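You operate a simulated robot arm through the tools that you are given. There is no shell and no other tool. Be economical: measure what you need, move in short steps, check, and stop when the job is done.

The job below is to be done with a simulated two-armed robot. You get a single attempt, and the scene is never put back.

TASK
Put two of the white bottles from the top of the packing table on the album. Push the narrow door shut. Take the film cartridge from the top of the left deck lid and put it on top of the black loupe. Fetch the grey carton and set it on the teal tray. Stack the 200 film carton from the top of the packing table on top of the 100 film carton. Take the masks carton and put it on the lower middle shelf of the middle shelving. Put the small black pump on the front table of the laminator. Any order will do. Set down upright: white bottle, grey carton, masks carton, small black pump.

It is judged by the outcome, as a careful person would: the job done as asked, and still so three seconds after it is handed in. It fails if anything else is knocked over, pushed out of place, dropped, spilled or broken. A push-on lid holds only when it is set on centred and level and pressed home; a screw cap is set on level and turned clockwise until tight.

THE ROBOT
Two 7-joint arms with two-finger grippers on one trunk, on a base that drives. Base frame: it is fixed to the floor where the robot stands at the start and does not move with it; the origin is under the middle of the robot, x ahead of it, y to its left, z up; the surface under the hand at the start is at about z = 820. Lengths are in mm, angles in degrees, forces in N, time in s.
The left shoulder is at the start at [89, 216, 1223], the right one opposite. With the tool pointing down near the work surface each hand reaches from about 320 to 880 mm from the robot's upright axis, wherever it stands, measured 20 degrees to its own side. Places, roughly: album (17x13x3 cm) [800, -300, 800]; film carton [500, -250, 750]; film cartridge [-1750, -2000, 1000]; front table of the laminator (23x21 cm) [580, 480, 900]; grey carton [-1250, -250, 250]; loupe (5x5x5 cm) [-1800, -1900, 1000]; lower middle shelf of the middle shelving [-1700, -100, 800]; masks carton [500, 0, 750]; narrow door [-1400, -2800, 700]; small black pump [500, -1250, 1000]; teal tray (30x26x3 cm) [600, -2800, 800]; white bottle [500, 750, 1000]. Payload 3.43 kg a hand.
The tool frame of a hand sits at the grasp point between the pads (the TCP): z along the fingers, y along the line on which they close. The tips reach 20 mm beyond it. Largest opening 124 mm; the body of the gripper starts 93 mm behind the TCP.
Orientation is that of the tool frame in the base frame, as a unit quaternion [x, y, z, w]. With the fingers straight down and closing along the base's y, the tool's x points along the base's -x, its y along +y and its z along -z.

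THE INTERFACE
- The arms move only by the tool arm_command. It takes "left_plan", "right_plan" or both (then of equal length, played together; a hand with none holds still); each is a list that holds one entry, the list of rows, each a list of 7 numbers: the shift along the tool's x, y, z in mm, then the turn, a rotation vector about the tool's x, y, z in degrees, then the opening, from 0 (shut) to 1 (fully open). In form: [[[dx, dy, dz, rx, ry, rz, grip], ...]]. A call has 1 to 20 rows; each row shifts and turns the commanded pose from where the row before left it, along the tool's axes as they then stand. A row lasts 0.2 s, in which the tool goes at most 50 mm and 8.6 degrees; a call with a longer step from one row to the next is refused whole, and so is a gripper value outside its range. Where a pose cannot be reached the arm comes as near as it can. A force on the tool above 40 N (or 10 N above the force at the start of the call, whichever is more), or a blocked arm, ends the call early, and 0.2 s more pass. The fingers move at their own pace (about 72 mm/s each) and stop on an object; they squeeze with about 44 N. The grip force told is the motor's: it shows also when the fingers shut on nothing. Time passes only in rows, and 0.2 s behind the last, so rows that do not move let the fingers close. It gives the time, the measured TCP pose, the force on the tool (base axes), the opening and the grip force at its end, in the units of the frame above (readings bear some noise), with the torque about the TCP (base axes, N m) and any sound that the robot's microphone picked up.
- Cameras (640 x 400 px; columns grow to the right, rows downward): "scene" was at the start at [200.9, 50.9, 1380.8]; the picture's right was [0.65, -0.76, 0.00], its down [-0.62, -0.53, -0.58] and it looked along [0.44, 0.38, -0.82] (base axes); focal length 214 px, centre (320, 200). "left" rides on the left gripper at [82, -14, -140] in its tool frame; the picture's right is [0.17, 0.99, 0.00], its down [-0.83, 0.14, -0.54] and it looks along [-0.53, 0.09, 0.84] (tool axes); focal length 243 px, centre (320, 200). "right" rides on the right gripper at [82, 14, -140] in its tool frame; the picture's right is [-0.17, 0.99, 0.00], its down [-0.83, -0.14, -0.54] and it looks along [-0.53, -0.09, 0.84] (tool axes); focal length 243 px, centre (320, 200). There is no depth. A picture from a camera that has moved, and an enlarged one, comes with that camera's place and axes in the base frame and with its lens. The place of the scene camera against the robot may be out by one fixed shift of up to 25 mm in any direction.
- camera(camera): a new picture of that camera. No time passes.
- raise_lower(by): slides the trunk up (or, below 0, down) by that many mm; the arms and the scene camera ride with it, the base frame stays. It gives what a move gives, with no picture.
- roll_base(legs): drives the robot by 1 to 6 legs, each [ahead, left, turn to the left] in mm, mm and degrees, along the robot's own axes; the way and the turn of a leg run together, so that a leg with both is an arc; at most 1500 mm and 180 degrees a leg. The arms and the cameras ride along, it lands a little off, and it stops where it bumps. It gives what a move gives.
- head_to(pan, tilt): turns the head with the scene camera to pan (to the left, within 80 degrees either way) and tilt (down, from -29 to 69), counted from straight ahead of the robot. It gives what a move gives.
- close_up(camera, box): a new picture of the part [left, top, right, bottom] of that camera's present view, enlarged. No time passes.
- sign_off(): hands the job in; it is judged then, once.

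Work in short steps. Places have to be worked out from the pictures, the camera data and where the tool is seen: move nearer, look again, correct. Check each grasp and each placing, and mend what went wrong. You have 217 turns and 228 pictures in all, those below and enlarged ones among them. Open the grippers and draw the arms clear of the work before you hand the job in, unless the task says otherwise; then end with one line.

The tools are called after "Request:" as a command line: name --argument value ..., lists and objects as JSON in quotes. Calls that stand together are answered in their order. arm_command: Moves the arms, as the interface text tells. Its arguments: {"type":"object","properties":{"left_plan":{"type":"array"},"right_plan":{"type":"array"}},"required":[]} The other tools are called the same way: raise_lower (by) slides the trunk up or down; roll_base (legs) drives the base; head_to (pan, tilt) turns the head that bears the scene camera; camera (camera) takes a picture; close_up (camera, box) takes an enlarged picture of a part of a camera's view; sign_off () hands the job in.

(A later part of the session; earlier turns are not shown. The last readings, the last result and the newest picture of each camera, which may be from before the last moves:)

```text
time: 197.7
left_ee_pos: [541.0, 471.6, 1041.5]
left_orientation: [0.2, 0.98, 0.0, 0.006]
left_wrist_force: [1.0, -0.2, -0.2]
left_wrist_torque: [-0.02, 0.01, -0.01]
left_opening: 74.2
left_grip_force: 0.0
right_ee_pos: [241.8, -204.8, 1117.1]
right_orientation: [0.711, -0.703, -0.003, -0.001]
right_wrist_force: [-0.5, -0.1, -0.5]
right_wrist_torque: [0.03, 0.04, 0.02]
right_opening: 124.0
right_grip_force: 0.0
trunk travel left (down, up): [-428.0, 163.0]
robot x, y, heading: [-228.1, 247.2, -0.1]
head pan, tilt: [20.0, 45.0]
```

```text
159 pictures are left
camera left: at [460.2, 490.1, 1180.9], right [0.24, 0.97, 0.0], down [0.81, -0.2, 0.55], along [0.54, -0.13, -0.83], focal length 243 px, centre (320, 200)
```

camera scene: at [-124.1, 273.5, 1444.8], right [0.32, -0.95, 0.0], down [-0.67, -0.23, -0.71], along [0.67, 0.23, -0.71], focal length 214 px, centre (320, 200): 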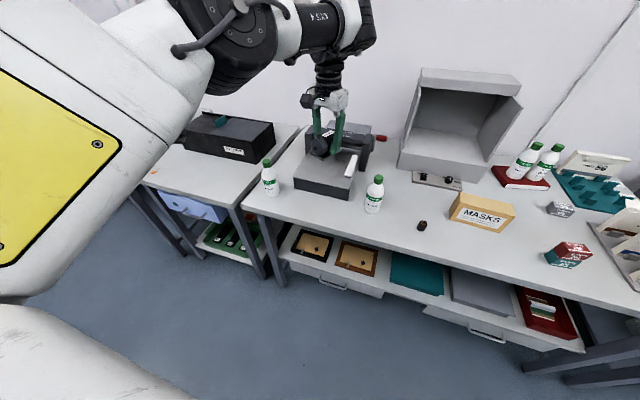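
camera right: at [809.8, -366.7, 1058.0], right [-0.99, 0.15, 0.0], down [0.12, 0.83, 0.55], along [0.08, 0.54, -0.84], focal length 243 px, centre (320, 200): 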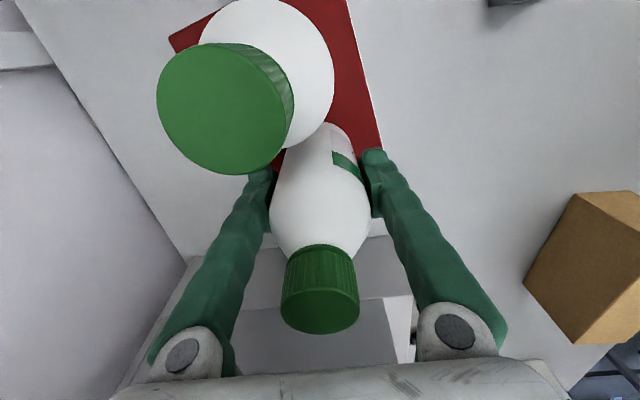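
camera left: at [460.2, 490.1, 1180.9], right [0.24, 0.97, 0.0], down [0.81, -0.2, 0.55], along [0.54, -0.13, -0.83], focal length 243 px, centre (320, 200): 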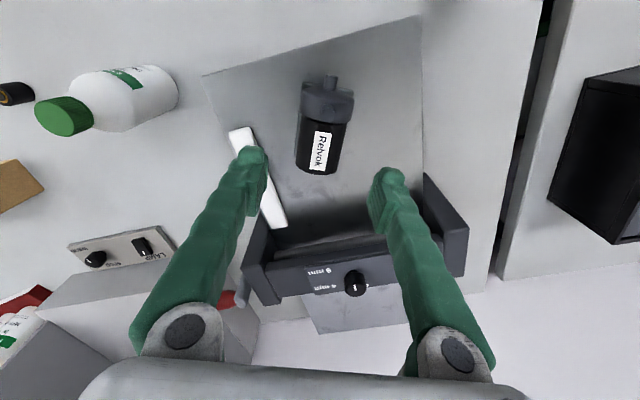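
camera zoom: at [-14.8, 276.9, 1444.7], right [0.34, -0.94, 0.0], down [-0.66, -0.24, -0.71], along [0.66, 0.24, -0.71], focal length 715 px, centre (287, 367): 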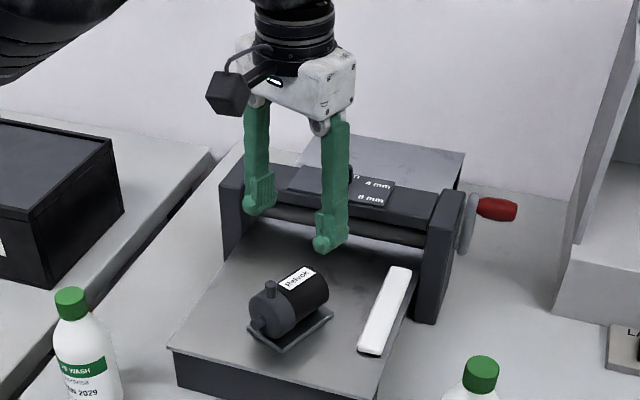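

The pump stands upright on the laminator's front table. Next I go to the south aisle to see the shelving and the grey carton. First I tuck and raise the left hand, then drive along the aisle.

Request:
arm_command --left_plan '[[[40, -18, -20, 0, 0, 0, 0.6], [40, -18, -20, 0, 0, 0, 0.6], [40, -18, -20, 0, 0, 0, 1], [35, -15, -20, 0, 0, 0, 1], [0, 0, -20, 0, 0, 0, 1], [0, 0, 0, 0, 0, 0, 1]]]'

Request:
roll_base --legs '[[-110, 0, 0], [0, -1150, 0], [0, 0, 90]]'

Request:
head_to --pan 50 --tilt 25

Request:
camera --camera "scene"

```text
time: 199.1
left_ee_pos: [370.9, 470.7, 1140.2]
left_orientation: [0.201, 0.98, 0.0, 0.007]
left_wrist_force: [0.0, 0.7, 0.2]
left_wrist_torque: [-0.01, -0.01, 0.04]
left_opening: 124.0
left_grip_force: 0.1
right_ee_pos: [240.4, -205.0, 1117.0]
right_orientation: [0.711, -0.703, -0.002, -0.001]
right_wrist_force: [-0.4, 0.0, 0.4]
right_wrist_torque: [0.0, 0.01, -0.03]
right_opening: 124.1
right_grip_force: 0.1
trunk travel left (down, up): [-428.0, 163.0]
robot x, y, heading: [-225.9, 248.7, -0.3]
head pan, tilt: [20.0, 45.0]
```

```text
time: 219.9
left_ee_pos: [-450.2, -277.7, 1133.6]
left_orientation: [-0.476, 0.88, 0.004, -0.005]
left_wrist_force: [0.8, -1.1, 0.0]
left_wrist_torque: [0.01, -0.03, -0.01]
left_opening: 123.8
left_grip_force: 0.1
right_ee_pos: [190.1, -504.1, 1112.7]
right_orientation: [0.998, -0.07, -0.007, 0.003]
right_wrist_force: [-1.0, 0.3, -0.8]
right_wrist_torque: [0.07, -0.01, -0.03]
right_opening: 124.0
right_grip_force: 0.0
trunk travel left (down, up): [-428.0, 163.0]
robot x, y, heading: [-334.4, -902.3, 81.4]
head pan, tilt: [20.0, 45.0]
stopped in leg 3: the robot was blocked; the commanded pose is now the measured one
```

```text
time: 220.9
left_ee_pos: [-451.0, -275.7, 1134.4]
left_orientation: [-0.479, 0.878, 0.006, -0.006]
left_wrist_force: [-0.5, 0.2, -0.2]
left_wrist_torque: [0.0, 0.02, 0.01]
left_opening: 123.9
left_grip_force: 0.1
right_ee_pos: [190.9, -500.9, 1110.4]
right_orientation: [0.998, -0.067, -0.008, 0.005]
right_wrist_force: [0.2, 0.7, -0.5]
right_wrist_torque: [0.0, -0.01, -0.01]
right_opening: 123.9
right_grip_force: 0.0
trunk travel left (down, up): [-428.0, 163.0]
robot x, y, heading: [-332.7, -900.6, 81.4]
head pan, tilt: [50.0, 25.0]
```

```text
158 pictures are left
camera scene: at [-353.8, -696.0, 1474.5], right [0.75, 0.66, -0.01], down [0.27, -0.32, -0.91], along [-0.61, 0.68, -0.42], focal length 214 px, centre (320, 200)
```

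scene: 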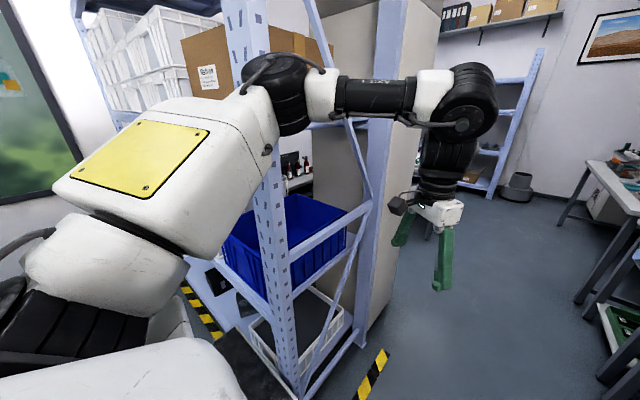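

The left elbow touched the shelf's corner post. I turn back, move away southeast, and then complete the turn.

Request:
roll_base --legs '[[0, 0, -15], [-10, -201, 0], [0, 0, 23.6]]'

Request:
roll_base --legs '[[0, 850, 0]]'

Request:
head_to --pan 0 --tilt 35

Request:
camera --camera "scene"

```text
time: 226.9
left_ee_pos: [-379.7, -398.8, 1136.4]
left_orientation: [-0.55, 0.835, 0.005, 0.001]
left_wrist_force: [-0.1, 0.3, -0.4]
left_wrist_torque: [0.0, 0.01, 0.0]
left_opening: 124.1
left_grip_force: 0.1
right_ee_pos: [291.6, -517.0, 1116.9]
right_orientation: [1.0, 0.012, -0.002, 0.002]
right_wrist_force: [-0.2, -0.4, -0.7]
right_wrist_torque: [0.02, -0.03, -0.02]
right_opening: 123.7
right_grip_force: 0.0
trunk travel left (down, up): [-428.0, 163.0]
robot x, y, heading: [-151.6, -987.5, 90.8]
head pan, tilt: [50.0, 25.0]
```

```text
time: 232.3
left_ee_pos: [-683.4, -407.4, 1137.4]
left_orientation: [-0.534, 0.845, 0.004, 0.002]
left_wrist_force: [1.1, 0.3, -0.3]
left_wrist_torque: [0.01, 0.02, 0.02]
left_opening: 124.0
left_grip_force: 0.0
right_ee_pos: [-24.6, -527.3, 1116.7]
right_orientation: [1.0, 0.009, -0.004, 0.001]
right_wrist_force: [0.5, -0.9, 0.1]
right_wrist_torque: [-0.01, 0.01, 0.01]
right_opening: 123.6
right_grip_force: 0.1
trunk travel left (down, up): [-428.0, 163.0]
robot x, y, heading: [-470.4, -992.6, 90.8]
head pan, tilt: [50.0, 25.0]
stopped in leg 1: the force on the tool passed its limit at 52 N (the readings are from after the stop); the commanded pose is now the measured one
```

```text
time: 233.5
left_ee_pos: [-683.9, -408.5, 1137.0]
left_orientation: [-0.535, 0.845, 0.004, 0.004]
left_wrist_force: [20.9, -2.1, 0.6]
left_wrist_torque: [0.19, 3.2, 0.13]
left_opening: 124.1
left_grip_force: 0.0
right_ee_pos: [-23.4, -525.6, 1116.1]
right_orientation: [1.0, 0.01, -0.005, 0.0]
right_wrist_force: [-0.3, 0.1, 0.3]
right_wrist_torque: [0.01, -0.02, -0.02]
right_opening: 124.0
right_grip_force: 0.0
trunk travel left (down, up): [-428.0, 163.0]
robot x, y, heading: [-475.4, -994.7, 90.5]
head pan, tilt: [0.0, 35.0]
```

```text
157 pictures are left
camera scene: at [-462.5, -780.4, 1460.1], right [1.0, 0.01, 0.0], down [0.0, -0.57, -0.82], along [-0.01, 0.82, -0.57], focal length 214 px, centre (320, 200)
```

scene: 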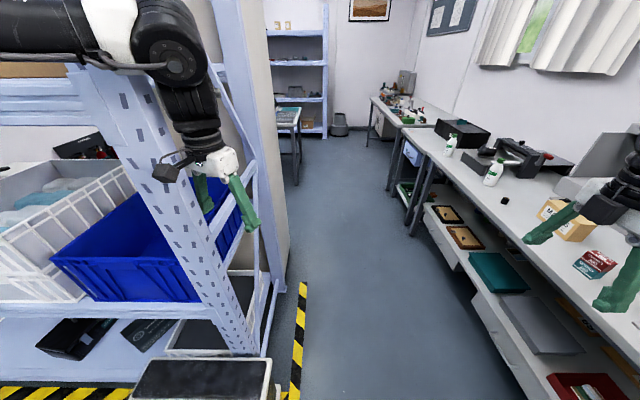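

The left fingers touched the corner post. I back off right, retract the left hand, then continue west.

Request:
roll_base --legs '[[0, -90, 0]]'

Request:
arm_command --left_plan '[[[38, -18, 0, 0, 0, 0, 1], [38, -18, 0, 0, 0, 0, 1], [38, -18, 0, 0, 0, 0, 1], [38, -18, 0, 0, 0, 0, 1], [0, 0, 0, 0, 0, 0, 1]]]'

Request:
camera --camera "scene"

```text
time: 235.3
left_ee_pos: [-601.2, -401.6, 1135.5]
left_orientation: [-0.537, 0.844, 0.001, 0.004]
left_wrist_force: [0.0, 0.0, 0.1]
left_wrist_torque: [-0.03, -0.01, 0.01]
left_opening: 124.1
left_grip_force: 0.0
right_ee_pos: [58.9, -523.4, 1118.1]
right_orientation: [1.0, 0.009, -0.004, 0.002]
right_wrist_force: [0.6, -1.1, -1.4]
right_wrist_torque: [-0.01, -0.01, -0.01]
right_opening: 124.0
right_grip_force: 0.0
trunk travel left (down, up): [-428.0, 163.0]
robot x, y, heading: [-387.7, -996.9, 90.6]
head pan, tilt: [0.0, 35.0]
```

```text
time: 236.5
left_ee_pos: [-599.9, -572.2, 1134.8]
left_orientation: [-0.537, 0.844, 0.002, 0.004]
left_wrist_force: [-0.2, 0.2, 0.5]
left_wrist_torque: [0.0, 0.0, 0.0]
left_opening: 123.5
left_grip_force: 0.0
right_ee_pos: [60.0, -523.0, 1116.2]
right_orientation: [1.0, 0.01, -0.002, 0.002]
right_wrist_force: [0.2, -0.3, 0.0]
right_wrist_torque: [-0.02, -0.01, -0.02]
right_opening: 124.0
right_grip_force: 0.0
trunk travel left (down, up): [-428.0, 163.0]
robot x, y, heading: [-386.0, -990.1, 90.6]
head pan, tilt: [0.0, 35.0]
```

```text
156 pictures are left
camera scene: at [-379.9, -775.7, 1459.5], right [1.0, 0.01, 0.0], down [0.01, -0.57, -0.82], along [-0.01, 0.82, -0.57], focal length 214 px, centre (320, 200)
```

scene: 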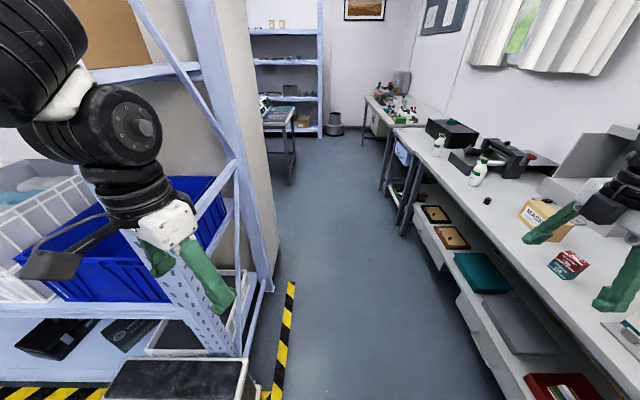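

The lower middle shelf is at z≈811 with the next at ≈1440. I drive on west past the post and look.

Request:
roll_base --legs '[[0, 850, 0]]'

Request:
head_to --pan 0 --tilt 40

Request:
camera --camera "scene"

Request:
head_to --pan 45 --tilt 30

Request:
camera --camera "scene"

```text
time: 247.1
left_ee_pos: [-1426.4, -591.6, 1133.2]
left_orientation: [-0.544, 0.839, 0.002, 0.004]
left_wrist_force: [0.4, 0.2, -0.3]
left_wrist_torque: [-0.02, -0.01, 0.0]
left_opening: 124.1
left_grip_force: 0.1
right_ee_pos: [-767.6, -530.9, 1116.9]
right_orientation: [1.0, 0.02, -0.003, 0.001]
right_wrist_force: [-0.1, 0.5, -0.1]
right_wrist_torque: [0.0, -0.01, -0.03]
right_opening: 124.0
right_grip_force: 0.1
trunk travel left (down, up): [-428.0, 163.0]
robot x, y, heading: [-1205.3, -1008.3, 91.6]
head pan, tilt: [0.0, 35.0]
stopped in leg 1: the robot was blocked; the commanded pose is now the measured one
```

```text
time: 247.8
left_ee_pos: [-1426.2, -592.2, 1134.7]
left_orientation: [-0.545, 0.839, 0.002, 0.004]
left_wrist_force: [0.4, 0.3, 0.9]
left_wrist_torque: [0.02, 0.02, 0.03]
left_opening: 124.0
left_grip_force: 0.1
right_ee_pos: [-767.7, -530.4, 1117.4]
right_orientation: [1.0, 0.019, -0.002, 0.001]
right_wrist_force: [-0.2, -0.4, 0.0]
right_wrist_torque: [-0.04, -0.02, 0.0]
right_opening: 124.0
right_grip_force: 0.1
trunk travel left (down, up): [-428.0, 163.0]
robot x, y, heading: [-1206.2, -1004.4, 91.5]
head pan, tilt: [0.0, 40.0]
```

```text
155 pictures are left
camera scene: at [-1202.8, -794.1, 1452.1], right [1.0, 0.03, 0.0], down [0.02, -0.64, -0.77], along [-0.02, 0.77, -0.64], focal length 214 px, centre (320, 200)
```

scene: 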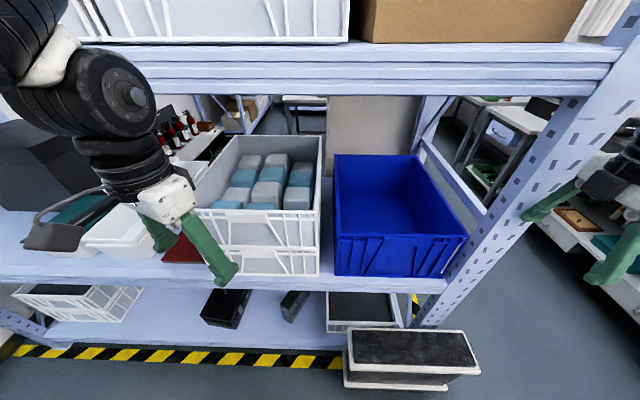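

```text
time: 248.9
left_ee_pos: [-1424.6, -591.2, 1134.8]
left_orientation: [-0.544, 0.839, 0.002, 0.004]
left_wrist_force: [0.2, -0.3, 0.0]
left_wrist_torque: [-0.02, 0.02, 0.01]
left_opening: 123.7
left_grip_force: 0.0
right_ee_pos: [-768.6, -530.5, 1116.9]
right_orientation: [1.0, 0.02, -0.002, 0.001]
right_wrist_force: [0.1, 0.0, 0.8]
right_wrist_torque: [-0.02, -0.03, 0.03]
right_opening: 124.0
right_grip_force: 0.2
trunk travel left (down, up): [-428.0, 163.0]
robot x, y, heading: [-1204.1, -1009.9, 91.5]
head pan, tilt: [45.0, 30.0]
```

```text
154 pictures are left
camera scene: at [-1265.9, -816.9, 1467.5], right [0.69, 0.73, 0.0], down [0.36, -0.34, -0.87], along [-0.63, 0.6, -0.5], focal length 214 px, centre (320, 200)
```

scene: 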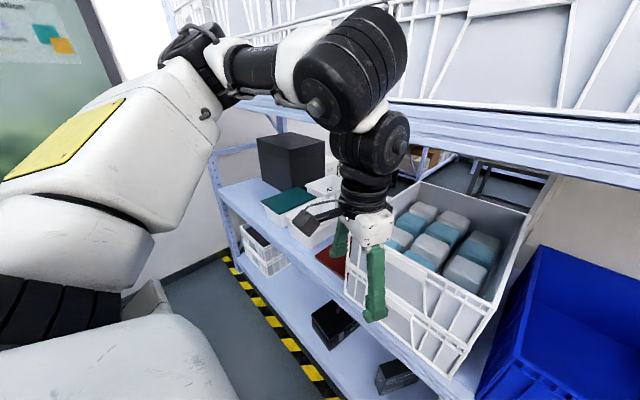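

I zoom on the lower shelf to identify the grey carton.

Request:
head_to --pan 10 --tilt 50

Request:
close_up --camera "scene" --box '[100, 150, 460, 375]'

```text
time: 249.9
left_ee_pos: [-1424.3, -591.9, 1135.0]
left_orientation: [-0.545, 0.839, 0.003, 0.004]
left_wrist_force: [-0.2, 0.7, -0.7]
left_wrist_torque: [0.01, 0.01, 0.03]
left_opening: 124.0
left_grip_force: 0.0
right_ee_pos: [-767.5, -530.9, 1116.7]
right_orientation: [1.0, 0.02, -0.002, 0.001]
right_wrist_force: [0.3, 0.0, 0.2]
right_wrist_torque: [0.01, 0.0, 0.0]
right_opening: 124.0
right_grip_force: 0.1
trunk travel left (down, up): [-428.0, 163.0]
robot x, y, heading: [-1200.0, -1007.4, 91.4]
head pan, tilt: [10.0, 50.0]
```

```text
1.78 times, centred on (280, 262) of scene
camera zoom: at [-1215.9, -803.6, 1437.9], right [0.98, 0.2, 0.0], down [0.15, -0.75, -0.64], along [-0.13, 0.63, -0.77], focal length 381 px, centre (391, 89)
```

zoom: 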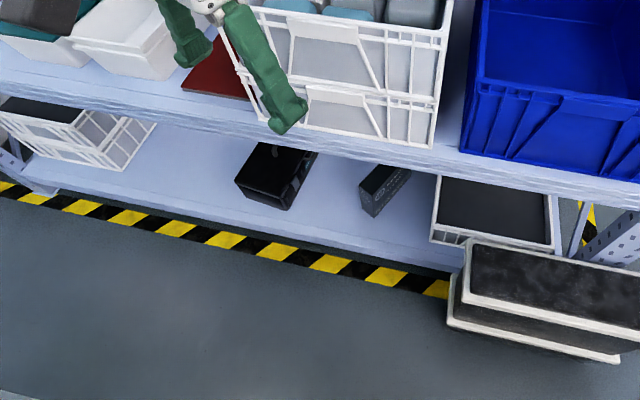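

Request:
close_up --camera "scene" --box '[220, 220, 380, 320]'

```text
4.00 times, centred on (300, 270) of scene
camera zoom: at [-1215.9, -803.6, 1437.9], right [0.98, 0.2, 0.0], down [0.15, -0.75, -0.64], along [-0.13, 0.63, -0.77], focal length 858 px, centre (400, -80)
```

zoom: 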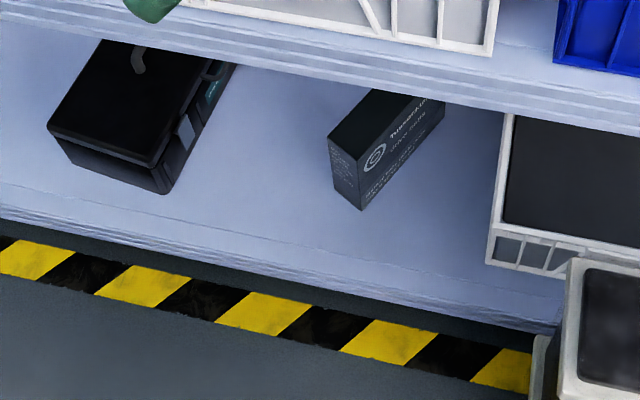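

The grey carton stands upright on the bottom shelf (about 50 wide, ~210 tall, near end around (-1398,-340), long axis ~65° azimuth). The left hand's closing axis already suits it. I lower the trunk and pitch the left hand forward 45°.

Request:
raise_lower --by -380

Request:
arm_command --left_plan '[[[0, 0, 0, 0, -7.5, 0, 1], [0, 0, 0, 0, -7.5, 0, 1], [0, 0, 0, 0, -7.5, 0, 1], [0, 0, 0, 0, -7.5, 0, 1], [0, 0, 0, 0, -7.5, 0, 1], [0, 0, 0, 0, -7.5, 0, 1], [0, 0, 0, 0, 0, 0, 1]]]'

Request:
camera --camera "left"

```text
time: 251.8
left_ee_pos: [-1424.7, -574.6, 944.9]
left_orientation: [-0.542, 0.84, -0.006, -0.002]
left_wrist_force: [-0.5, 0.7, 0.3]
left_wrist_torque: [0.01, -0.02, -0.02]
left_opening: 124.3
left_grip_force: 0.2
right_ee_pos: [-767.0, -519.9, 923.5]
right_orientation: [1.0, 0.018, -0.002, 0.018]
right_wrist_force: [-0.6, -13.9, -7.8]
right_wrist_torque: [-0.7, 0.08, -0.05]
right_opening: 115.7
right_grip_force: 0.0
trunk travel left (down, up): [-246.0, 345.0]
robot x, y, heading: [-1208.3, -1008.7, 91.6]
head pan, tilt: [10.0, 50.0]
stopped: the force on the tool passed its limit at 46 N (the readings are from after the stop); the commanded pose is now the measured one
```

```text
time: 253.0
left_ee_pos: [-1391.4, -483.6, 934.9]
left_orientation: [-0.516, 0.809, 0.149, 0.238]
left_wrist_force: [0.7, -0.1, -0.1]
left_wrist_torque: [0.01, -0.03, -0.01]
left_opening: 124.3
left_grip_force: 0.1
left hand out of reach, approached as far as the arm can: row 2, 3, 4, 5, 6
right_ee_pos: [-766.9, -520.1, 928.0]
right_orientation: [1.0, 0.017, -0.003, 0.018]
right_wrist_force: [-3.0, -10.7, -4.7]
right_wrist_torque: [-0.49, 0.09, 0.1]
right_opening: 117.1
right_grip_force: 0.2
trunk travel left (down, up): [-246.0, 345.0]
robot x, y, heading: [-1204.3, -1005.9, 91.8]
head pan, tilt: [10.0, 50.0]
stopped in row 6 (left hand): the force on the tool passed its limit at 78 N (the readings are from after the stop); the commanded pose is now the measured one
```

```text
151 pictures are left
camera left: at [-1439.4, -620.6, 1010.6], right [-0.95, 0.29, -0.09], down [0.04, 0.43, 0.9], along [0.3, 0.85, -0.42], focal length 243 px, centre (320, 200)
```

left: 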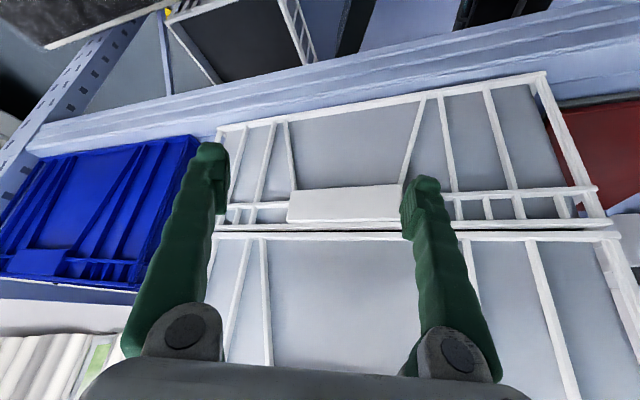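

Both hands bumped: the right near the blue bin, the left against the white crate's front. I pull both straight back away from the shelving.

Request:
arm_command --left_plan '[[[28, 0, -18, 0, 0, 0, 1], [28, 0, -18, 0, 0, 0, 1], [28, 0, -18, 0, 0, 0, 1], [0, 0, 0, 0, 0, 0, 1]]]' --right_plan '[[[0, 25, 0, 0, 0, 0, 1], [0, 30, 0, 0, 0, 0, 1], [0, 40, 0, 0, 0, 0, 1], [0, 0, 0, 0, 0, 0, 1]]]'

Request:
camera --camera "left"

Request:
camera --camera "right"

Request:
camera --camera "scene"

```text
time: 254.0
left_ee_pos: [-1393.3, -483.2, 932.2]
left_orientation: [-0.516, 0.81, 0.147, 0.236]
left_wrist_force: [-1.6, -11.2, 9.9]
left_wrist_torque: [0.46, 0.54, 0.75]
left_opening: 124.3
left_grip_force: 0.1
left hand out of reach, approached as far as the arm can: row 1, 2, 3
right_ee_pos: [-764.4, -612.2, 929.0]
right_orientation: [1.0, 0.017, -0.002, 0.016]
right_wrist_force: [0.2, 0.9, 0.0]
right_wrist_torque: [0.01, 0.01, 0.01]
right_opening: 124.3
right_grip_force: 0.1
trunk travel left (down, up): [-246.0, 345.0]
robot x, y, heading: [-1203.8, -1003.0, 91.6]
head pan, tilt: [10.0, 50.0]
```

```text
150 pictures are left
camera left: at [-1439.9, -620.1, 1007.9], right [-0.95, 0.29, -0.09], down [0.04, 0.44, 0.9], along [0.3, 0.85, -0.43], focal length 243 px, centre (320, 200)
```

left: 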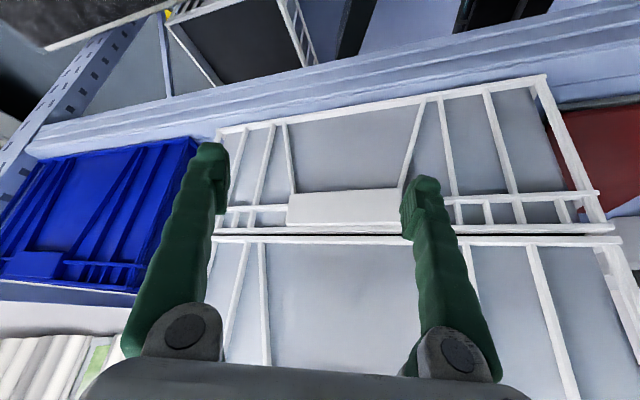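

```text
149 pictures are left
camera right: at [-680.5, -619.3, 1069.2], right [-0.13, -0.99, 0.03], down [-0.83, 0.13, 0.54], along [-0.54, 0.04, -0.84], focal length 243 px, centre (320, 200)
```

right: 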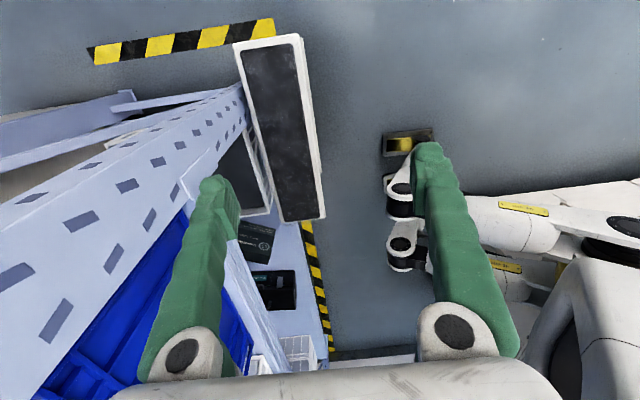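

```text
148 pictures are left
camera scene: at [-1217.3, -737.4, 1251.7], right [0.98, 0.2, 0.0], down [0.15, -0.76, -0.63], along [-0.13, 0.62, -0.77], focal length 214 px, centre (320, 200)
```

scene: 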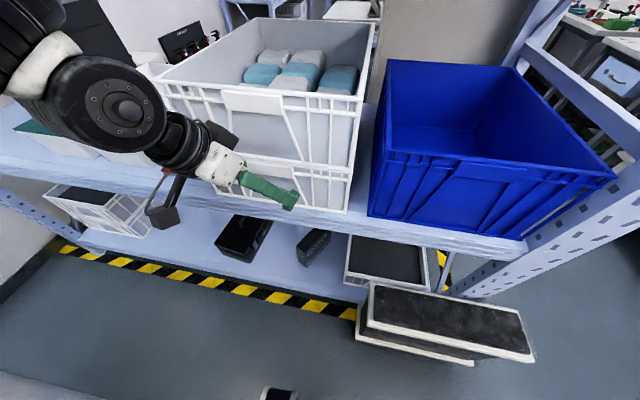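

The right hand is free. The left arm is stuck at a limit, so I draw it off by driving the base back 90.

Request:
roll_base --legs '[[-90, 0, 0]]'

Request:
camera --camera "left"

```text
time: 254.8
left_ee_pos: [-1392.4, -484.8, 935.5]
left_orientation: [-0.515, 0.81, 0.148, 0.239]
left_wrist_force: [-0.3, 0.3, 0.5]
left_wrist_torque: [0.01, 0.0, -0.01]
left_opening: 123.9
left_grip_force: 0.1
right_ee_pos: [-762.9, -614.0, 930.5]
right_orientation: [1.0, 0.019, -0.003, 0.015]
right_wrist_force: [0.1, -0.4, -0.8]
right_wrist_torque: [-0.01, 0.0, 0.0]
right_opening: 124.0
right_grip_force: 0.0
trunk travel left (down, up): [-246.0, 345.0]
robot x, y, heading: [-1205.6, -1003.3, 91.4]
head pan, tilt: [10.0, 50.0]
stopped in leg 1: the force on the tool passed its limit at 89 N (the readings are from after the stop); the commanded pose is now the measured one
```

```text
147 pictures are left
camera left: at [-1440.1, -621.6, 1009.9], right [-0.95, 0.29, -0.09], down [0.04, 0.43, 0.9], along [0.3, 0.85, -0.42], focal length 243 px, centre (320, 200)
```

left: 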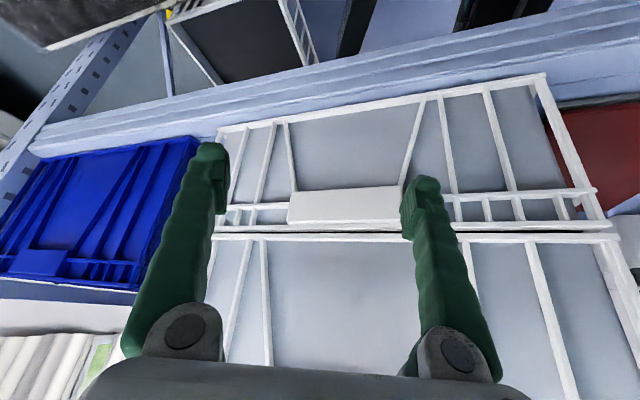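

Request:
close_up --camera "scene" --box '[100, 80, 340, 240]'

```text
2.50 times, centred on (220, 160) of scene
camera zoom: at [-1217.8, -738.7, 1252.5], right [0.98, 0.2, 0.0], down [0.15, -0.76, -0.63], along [-0.13, 0.62, -0.77], focal length 536 px, centre (570, 300)
```

zoom: 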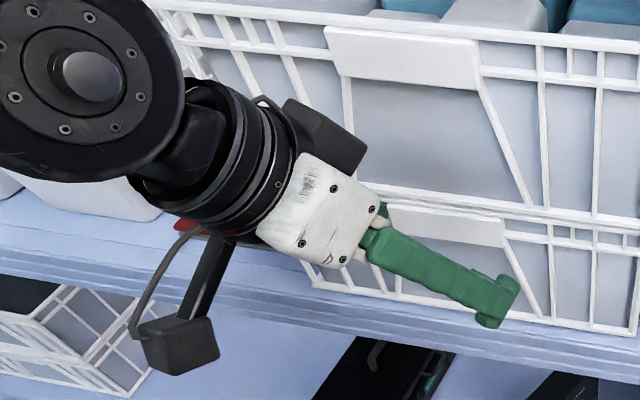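

The left finger may be caught in the crate's lattice; I try withdrawing along the finger axis (up and back).

Request:
arm_command --left_plan '[[[0, 0, -10, 0, 0, 0, 1], [0, 0, -15, 0, 0, 0, 1], [0, 0, -15, 0, 0, 0, 1], [0, 0, 0, 0, 0, 0, 1]]]'

Request:
close_up --camera "scene" --box '[100, 60, 340, 220]'

```text
time: 255.8
left_ee_pos: [-1399.8, -488.1, 971.5]
left_orientation: [-0.516, 0.81, 0.147, 0.236]
left_wrist_force: [0.0, 0.7, -0.1]
left_wrist_torque: [-0.04, 0.0, -0.03]
left_opening: 123.9
left_grip_force: 0.1
left hand out of reach, approached as far as the arm can: row 1, 2, 3
right_ee_pos: [-762.0, -613.2, 929.6]
right_orientation: [1.0, 0.018, -0.002, 0.015]
right_wrist_force: [-0.5, -0.3, 0.0]
right_wrist_torque: [0.01, 0.0, 0.02]
right_opening: 123.8
right_grip_force: 0.1
trunk travel left (down, up): [-246.0, 345.0]
robot x, y, heading: [-1206.6, -1002.4, 91.6]
head pan, tilt: [10.0, 50.0]
```

```text
2.50 times, centred on (220, 140) of scene
camera zoom: at [-1217.8, -737.7, 1251.4], right [0.98, 0.2, 0.0], down [0.15, -0.76, -0.63], along [-0.13, 0.62, -0.77], focal length 536 px, centre (570, 350)
```

zoom: 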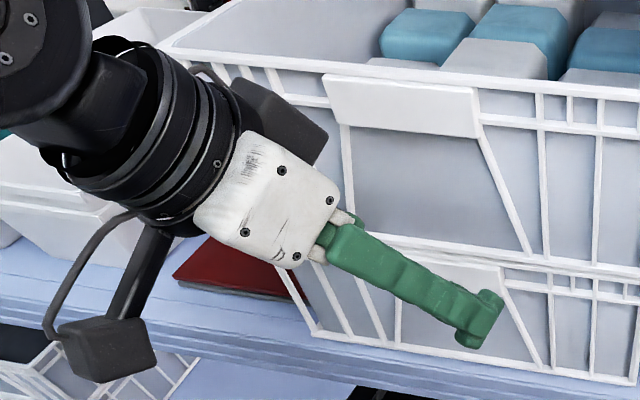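

Freed (force 0). Now drive back 60 to gain clearance.

Request:
roll_base --legs '[[-70, 0, 0]]'

Request:
camera --camera "scene"

```text
time: 256.5
left_ee_pos: [-1397.8, -487.6, 971.8]
left_orientation: [-0.515, 0.81, 0.146, 0.238]
left_wrist_force: [-0.5, -0.5, -0.7]
left_wrist_torque: [0.0, 0.03, 0.0]
left_opening: 123.9
left_grip_force: 0.1
right_ee_pos: [-764.3, -613.2, 931.2]
right_orientation: [1.0, 0.019, -0.002, 0.016]
right_wrist_force: [0.3, -0.4, -0.2]
right_wrist_torque: [0.0, 0.0, -0.05]
right_opening: 124.0
right_grip_force: 0.1
trunk travel left (down, up): [-246.0, 345.0]
robot x, y, heading: [-1205.6, -1006.7, 91.4]
head pan, tilt: [10.0, 50.0]
stopped in leg 1: the robot was blocked; the commanded pose is now the measured one
```

```text
144 pictures are left
camera scene: at [-1217.6, -737.9, 1252.2], right [0.98, 0.2, 0.0], down [0.15, -0.76, -0.63], along [-0.13, 0.62, -0.77], focal length 214 px, centre (320, 200)
```

scene: 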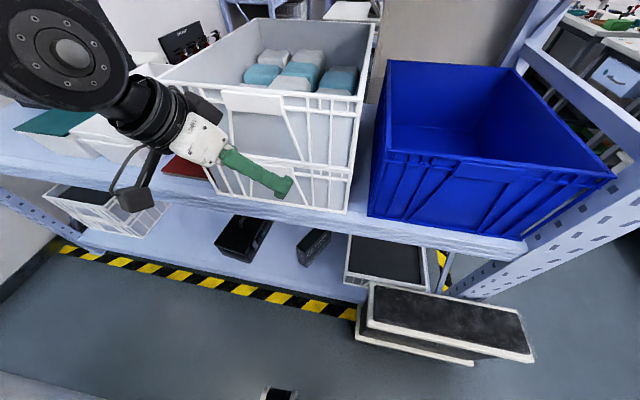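

Base is backed against the machine, so the aisle is just wide enough. I raise the trunk 182 back and unpitch the left hand while retracting it.

Request:
raise_lower --by 182

Request:
arm_command --left_plan '[[[0, 0, -10, 0, 4, 0, 1], [10, 0, -10, 0, 7, 0, 1], [15, 0, -10, 0, 7, 0, 1], [20, 0, -10, 0, 7, 0, 1], [25, 0, 0, 0, 6.5, 0, 1], [25, 0, 0, 0, 0, 0, 1], [0, 0, 0, 0, 0, 0, 1]]]'

Request:
camera --camera "left"

```text
time: 258.5
left_ee_pos: [-1400.1, -502.3, 1159.2]
left_orientation: [-0.514, 0.809, 0.152, 0.24]
left_wrist_force: [-0.5, 0.2, 0.0]
left_wrist_torque: [-0.03, 0.03, 0.01]
left_opening: 124.1
left_grip_force: 0.2
right_ee_pos: [-762.4, -625.9, 1116.9]
right_orientation: [1.0, 0.017, -0.003, 0.011]
right_wrist_force: [0.2, -0.8, 0.2]
right_wrist_torque: [-0.01, -0.01, -0.02]
right_opening: 123.8
right_grip_force: 0.0
trunk travel left (down, up): [-428.0, 163.0]
robot x, y, heading: [-1208.7, -1010.3, 91.7]
head pan, tilt: [10.0, 50.0]
```

```text
time: 260.1
left_ee_pos: [-1445.9, -600.3, 1176.6]
left_orientation: [-0.536, 0.844, 0.006, 0.011]
left_wrist_force: [-0.8, -0.5, -0.1]
left_wrist_torque: [-0.01, 0.03, -0.01]
left_opening: 124.0
left_grip_force: 0.0
right_ee_pos: [-762.1, -626.9, 1117.2]
right_orientation: [1.0, 0.018, -0.001, 0.01]
right_wrist_force: [-0.1, 0.4, 0.5]
right_wrist_torque: [-0.03, -0.01, -0.03]
right_opening: 124.1
right_grip_force: 0.1
trunk travel left (down, up): [-428.0, 163.0]
robot x, y, heading: [-1207.9, -1010.2, 91.8]
head pan, tilt: [10.0, 50.0]
```

```text
143 pictures are left
camera left: at [-1468.1, -684.0, 1315.6], right [-0.96, 0.27, -0.01], down [0.22, 0.8, 0.56], along [0.16, 0.54, -0.83], focal length 243 px, centre (320, 200)
```

left: 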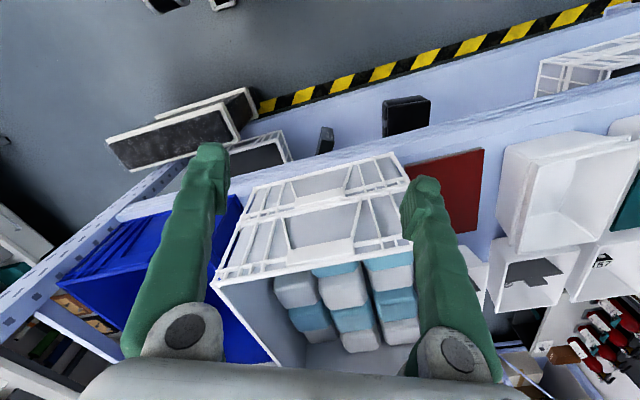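

Everything looks in place. New approach: lower with the hand vertical outside the shelf, then swing the hand forward about its wrist under the middle shelf. First I lower the trunk with both hands clear.

Request:
raise_lower --by -200

Request:
raise_lower --by -190

Request:
camera --camera "left"

Request:
camera --camera "scene"

```text
time: 262.3
left_ee_pos: [-1444.8, -584.0, 968.9]
left_orientation: [-0.536, 0.844, -0.002, 0.008]
left_wrist_force: [0.7, 0.1, 0.0]
left_wrist_torque: [-0.01, 0.0, 0.0]
left_opening: 123.7
left_grip_force: 0.0
right_ee_pos: [-763.4, -611.9, 910.2]
right_orientation: [1.0, 0.017, -0.002, 0.017]
right_wrist_force: [0.6, -0.3, -0.5]
right_wrist_torque: [-0.02, 0.0, 0.0]
right_opening: 124.1
right_grip_force: 0.0
trunk travel left (down, up): [-228.0, 363.0]
robot x, y, heading: [-1206.4, -1003.6, 91.5]
head pan, tilt: [10.0, 50.0]
```

```text
time: 264.4
left_ee_pos: [-1445.7, -560.7, 732.3]
left_orientation: [-0.535, 0.842, -0.059, -0.025]
left_wrist_force: [-0.6, 0.2, -0.3]
left_wrist_torque: [-0.04, 0.04, 0.0]
left_opening: 124.1
left_grip_force: 0.1
right_ee_pos: [-764.6, -605.3, 707.0]
right_orientation: [0.999, 0.017, -0.002, 0.048]
right_wrist_force: [-0.4, 0.1, 0.0]
right_wrist_torque: [0.0, 0.03, 0.0]
right_opening: 124.1
right_grip_force: 0.0
trunk travel left (down, up): [-38.0, 553.0]
robot x, y, heading: [-1204.1, -1006.2, 91.4]
head pan, tilt: [10.0, 50.0]
```

```text
142 pictures are left
camera left: at [-1469.1, -623.1, 881.0], right [-0.96, 0.27, -0.05], down [0.22, 0.87, 0.44], along [0.16, 0.41, -0.9], focal length 243 px, centre (320, 200)
```

left: 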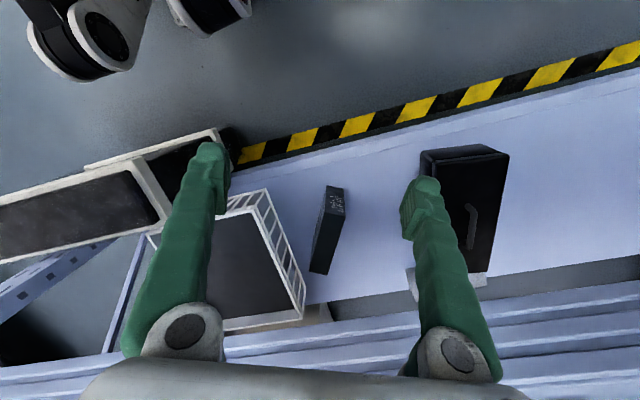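

```text
141 pictures are left
camera scene: at [-1219.5, -676.1, 1023.5], right [0.98, 0.2, 0.0], down [0.15, -0.75, -0.64], along [-0.13, 0.63, -0.77], focal length 214 px, centre (320, 200)
```

scene: 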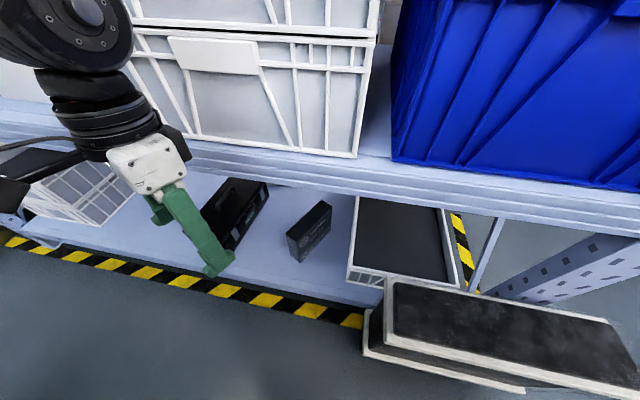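

Request:
close_up --camera "scene" --box '[260, 180, 360, 280]'

Request:
close_up --camera "left" --box '[270, 160, 390, 290]'

```text
4.00 times, centred on (310, 230) of scene
camera zoom: at [-1219.5, -676.1, 1023.5], right [0.98, 0.2, 0.0], down [0.15, -0.75, -0.64], along [-0.13, 0.63, -0.77], focal length 858 px, centre (360, 80)
```

zoom: 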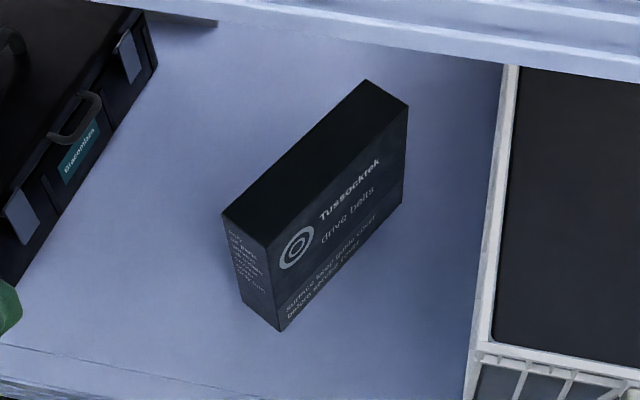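

```text
3.08 times, centred on (330, 225) of left
camera zoom: at [-1469.1, -623.1, 881.0], right [-0.96, 0.27, -0.05], down [0.22, 0.87, 0.44], along [0.16, 0.41, -0.9], focal length 746 px, centre (289, 123)
```

zoom: 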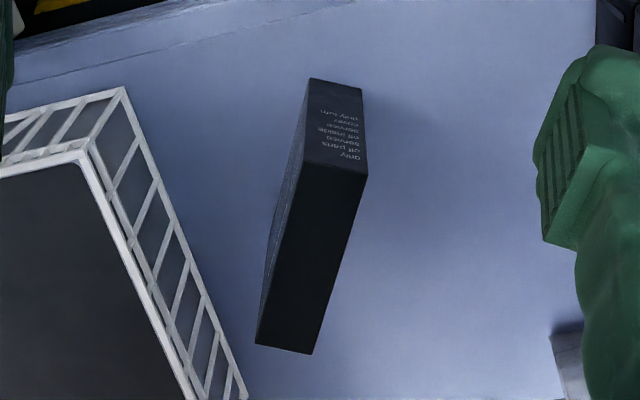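

The carton is about 55×205×176, its near end at (-1399,-322), top z≈330, axis azimuth ≈61.6°. I level/yaw the left hand onto its axis line, then lower in front of the shelf.

Request:
arm_command --left_plan '[[[0, 0, 0, 0, -7, 0, 1], [0, 0, 0, 0, 0, 3.3, 1], [3, 10, 40, 0, 0, 0, 1], [3, 10, 40, 0, 0, 0, 1], [3, 10, 40, 0, 0, 0, 1], [3, 10, 40, 0, 0, 0, 1], [3, 10, 40, 0, 0, 0, 1], [3, 10, 40, 0, 0, 0, 1], [0, 0, 0, 0, 0, 0, 1]]]'

Request:
camera --camera "scene"

```text
time: 266.4
left_ee_pos: [-1493.1, -540.4, 497.0]
left_orientation: [-0.514, 0.857, -0.024, 0.027]
left_wrist_force: [-0.2, 0.0, -0.2]
left_wrist_torque: [0.02, -0.01, -0.01]
left_opening: 123.7
left_grip_force: 0.0
left hand out of reach, approached as far as the arm can: row 3, 4
right_ee_pos: [-764.2, -605.0, 706.1]
right_orientation: [0.999, 0.017, -0.001, 0.048]
right_wrist_force: [-0.5, 0.8, 0.3]
right_wrist_torque: [-0.01, -0.03, -0.02]
right_opening: 123.9
right_grip_force: 0.1
trunk travel left (down, up): [-38.0, 553.0]
robot x, y, heading: [-1205.3, -1006.0, 91.7]
head pan, tilt: [10.0, 50.0]
```

```text
138 pictures are left
camera scene: at [-1219.3, -676.4, 1024.1], right [0.98, 0.2, 0.0], down [0.15, -0.75, -0.64], along [-0.13, 0.63, -0.77], focal length 214 px, centre (320, 200)
```

scene: 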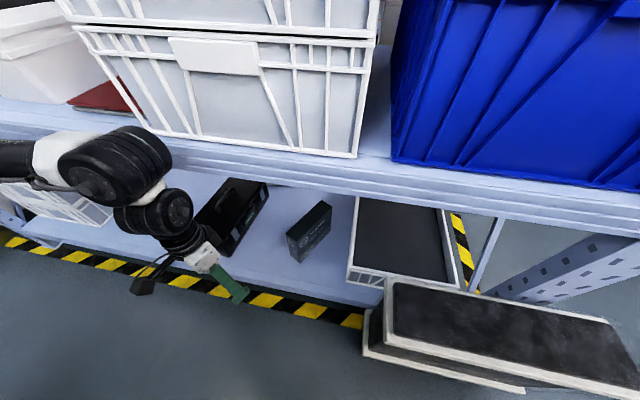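

Good clearance. I lower further, then swing the hand forward about the wrist in stages.

Request:
arm_command --left_plan '[[[0, 4, 45, 0, 0, 0, 1], [0, 4, 45, 0, 0, 0, 1], [0, 4, 45, 0, 0, 0, 1], [0, 4, 45, 0, 0, 0, 1], [0, 4, 40, 0, 0, 0, 1], [0, 0, 0, 0, 0, 0, 1]]]'

Request:
arm_command --left_plan '[[[-42, 0, 3, 0, -7.5, 0, 1], [-42, 0, 3, 0, -7.5, 0, 1], [-42, 0, 3, 0, -7.5, 0, 1], [0, 0, 0, 0, 0, 0, 1]]]'

Request:
camera --camera "left"

Request:
camera --camera "scene"

```text
time: 267.8
left_ee_pos: [-1494.4, -534.0, 275.6]
left_orientation: [-0.514, 0.857, -0.024, 0.027]
left_wrist_force: [0.3, -0.9, 0.3]
left_wrist_torque: [0.02, -0.03, -0.01]
left_opening: 124.1
left_grip_force: 0.1
right_ee_pos: [-764.1, -604.4, 706.0]
right_orientation: [0.999, 0.017, -0.002, 0.048]
right_wrist_force: [0.1, -0.8, 0.6]
right_wrist_torque: [0.0, -0.02, 0.03]
right_opening: 124.2
right_grip_force: 0.0
trunk travel left (down, up): [-38.0, 553.0]
robot x, y, heading: [-1202.2, -1008.7, 91.6]
head pan, tilt: [10.0, 50.0]
```

```text
time: 268.8
left_ee_pos: [-1438.8, -421.7, 285.2]
left_orientation: [-0.509, 0.835, 0.076, 0.194]
left_wrist_force: [-0.8, 0.6, 0.2]
left_wrist_torque: [0.02, -0.01, -0.01]
left_opening: 124.0
left_grip_force: 0.1
right_ee_pos: [-764.2, -603.6, 706.5]
right_orientation: [0.999, 0.018, -0.001, 0.048]
right_wrist_force: [-0.1, 0.1, -0.8]
right_wrist_torque: [0.0, 0.02, 0.02]
right_opening: 124.0
right_grip_force: 0.1
trunk travel left (down, up): [-38.0, 553.0]
robot x, y, heading: [-1201.7, -1004.8, 91.6]
head pan, tilt: [10.0, 50.0]
```

```text
137 pictures are left
camera left: at [-1492.5, -541.6, 382.2], right [-0.93, 0.33, -0.14], down [0.08, 0.57, 0.82], along [0.35, 0.75, -0.56], focal length 243 px, centre (320, 200)
```

left: 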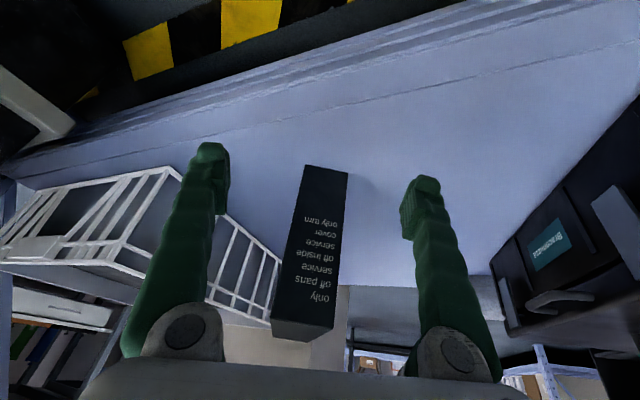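

```text
136 pictures are left
camera scene: at [-1219.4, -676.4, 1024.1], right [0.98, 0.2, 0.0], down [0.15, -0.75, -0.64], along [-0.13, 0.63, -0.77], focal length 214 px, centre (320, 200)
```

scene: 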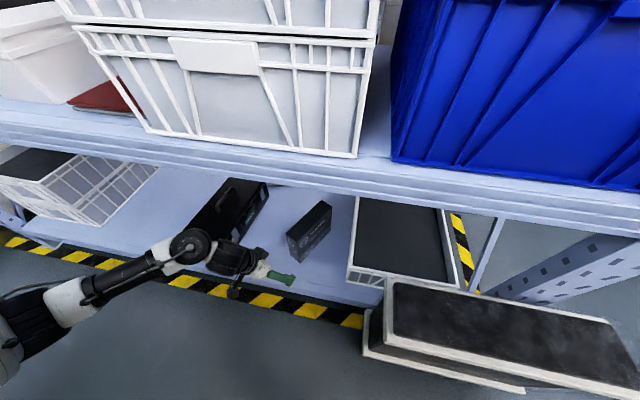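

Excellent: the carton is centred between the fingers. I remove the 4° roll and continue pitching to about 45°.

Request:
arm_command --left_plan '[[[0, 0, 0, -4.4, 0, 0, 1], [-35, 0, 0, 0, -7, 0, 1], [-35, 0, 0, 0, -7, 0, 1], [-35, 0, 0, 0, -7, 0, 1], [0, 0, 0, 0, 0, 0, 1]]]'

Request:
camera --camera "left"

Request:
close_up --camera "scene" --box '[160, 170, 400, 330]'

```text
time: 270.0
left_ee_pos: [-1398.0, -343.1, 339.4]
left_orientation: [-0.487, 0.786, 0.201, 0.324]
left_wrist_force: [-0.5, 0.8, -0.3]
left_wrist_torque: [0.02, -0.01, 0.02]
left_opening: 124.0
left_grip_force: 0.1
right_ee_pos: [-764.7, -603.8, 707.1]
right_orientation: [0.999, 0.017, -0.002, 0.048]
right_wrist_force: [-0.4, 0.0, 0.0]
right_wrist_torque: [0.01, 0.02, -0.02]
right_opening: 124.1
right_grip_force: 0.1
trunk travel left (down, up): [-38.0, 553.0]
robot x, y, heading: [-1204.5, -1007.2, 91.8]
head pan, tilt: [10.0, 50.0]
```

```text
135 pictures are left
camera left: at [-1452.8, -489.5, 382.1], right [-0.94, 0.33, -0.12], down [-0.03, 0.25, 0.97], along [0.35, 0.91, -0.22], focal length 243 px, centre (320, 200)
```

left: 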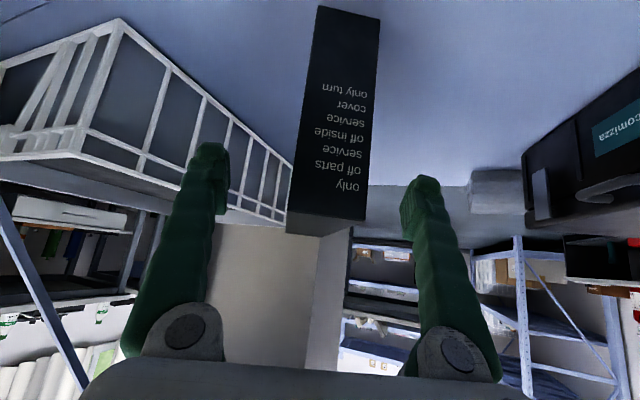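

```text
2.50 times, centred on (280, 250) of scene
camera zoom: at [-1219.4, -676.4, 1024.1], right [0.98, 0.2, 0.0], down [0.15, -0.75, -0.64], along [-0.13, 0.63, -0.77], focal length 536 px, centre (420, 75)
```

zoom: 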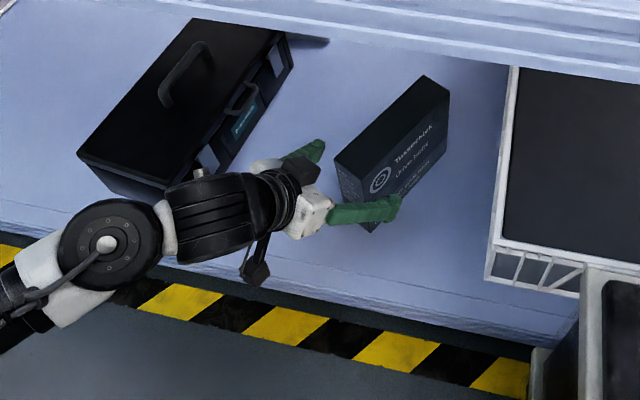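

I advance to grip about 70 mm into the carton at z≈315, shifting 8 mm laterally.

Request:
arm_command --left_plan '[[[-18, 3, 29, 0, 0, 0, 1], [-18, 3, 29, 0, 0, 0, 1], [-17, 1, 29, 0, 0, 0, 1], [0, 0, 0, 0, 0, 0, 1]]]'

Request:
camera --camera "left"

Request:
close_up --camera "scene" --box '[160, 170, 400, 330]'

```text
time: 271.0
left_ee_pos: [-1360.4, -250.1, 317.2]
left_orientation: [-0.487, 0.787, 0.2, 0.323]
left_wrist_force: [0.6, 0.3, 0.1]
left_wrist_torque: [-0.02, -0.01, -0.02]
left_opening: 124.1
left_grip_force: 0.1
right_ee_pos: [-763.4, -603.8, 706.3]
right_orientation: [0.999, 0.017, -0.003, 0.049]
right_wrist_force: [0.6, -0.7, 0.2]
right_wrist_torque: [0.01, -0.03, 0.01]
right_opening: 124.0
right_grip_force: 0.1
trunk travel left (down, up): [-38.0, 553.0]
robot x, y, heading: [-1204.3, -1004.7, 91.5]
head pan, tilt: [10.0, 50.0]
```

```text
133 pictures are left
camera left: at [-1415.6, -397.5, 359.4], right [-0.94, 0.33, -0.12], down [-0.03, 0.25, 0.97], along [0.35, 0.91, -0.22], focal length 243 px, centre (320, 200)
```

left: 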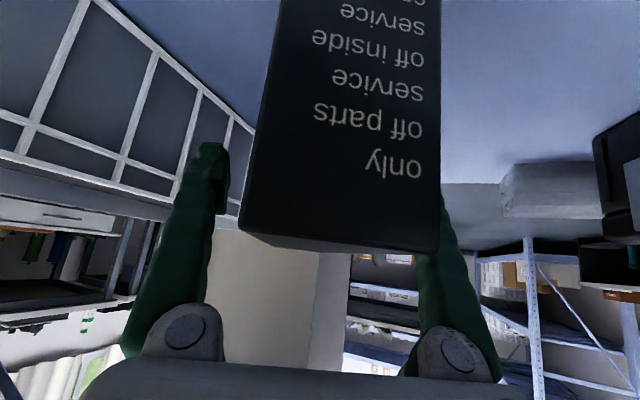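

```text
2.50 times, centred on (280, 250) of scene
camera zoom: at [-1219.3, -676.4, 1024.1], right [0.98, 0.2, 0.0], down [0.15, -0.75, -0.64], along [-0.13, 0.63, -0.77], focal length 536 px, centre (420, 75)
```

zoom: 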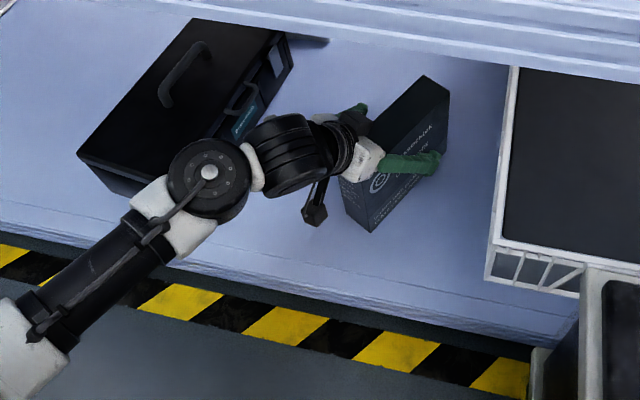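

Fingers straddle the carton. Close.

Request:
arm_command --left_plan '[[[0, 0, 0, 0, 0, 0, 0.3], [0, 0, 0, 0, 0, 0, 0], [0, 0, 0, 0, 0, 0, 0], [0, 0, 0, 0, 0, 0, 0]]]'

Request:
camera --camera "left"

```text
time: 272.0
left_ee_pos: [-1359.1, -249.9, 317.6]
left_orientation: [-0.487, 0.786, 0.2, 0.324]
left_wrist_force: [1.9, 1.1, -0.5]
left_wrist_torque: [0.06, -0.06, -0.05]
left_opening: 54.0
left_grip_force: 44.2
right_ee_pos: [-763.5, -603.8, 706.4]
right_orientation: [0.999, 0.018, -0.003, 0.049]
right_wrist_force: [0.8, -0.8, -0.1]
right_wrist_torque: [0.0, -0.02, -0.01]
right_opening: 123.8
right_grip_force: 0.1
trunk travel left (down, up): [-38.0, 553.0]
robot x, y, heading: [-1206.2, -1009.8, 91.4]
head pan, tilt: [10.0, 50.0]
```

```text
131 pictures are left
camera left: at [-1415.4, -397.6, 359.6], right [-0.94, 0.33, -0.12], down [-0.03, 0.25, 0.97], along [0.35, 0.91, -0.22], focal length 243 px, centre (320, 200)
```

left: 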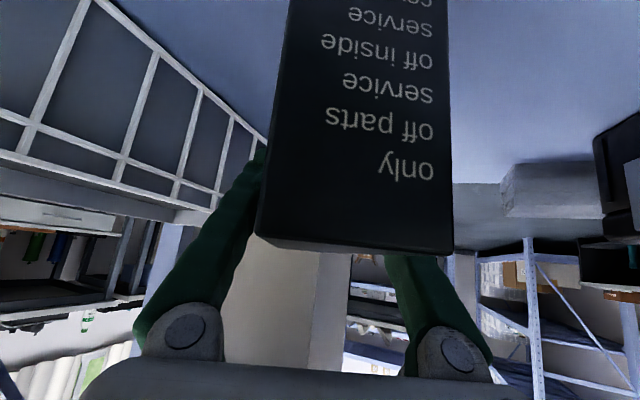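

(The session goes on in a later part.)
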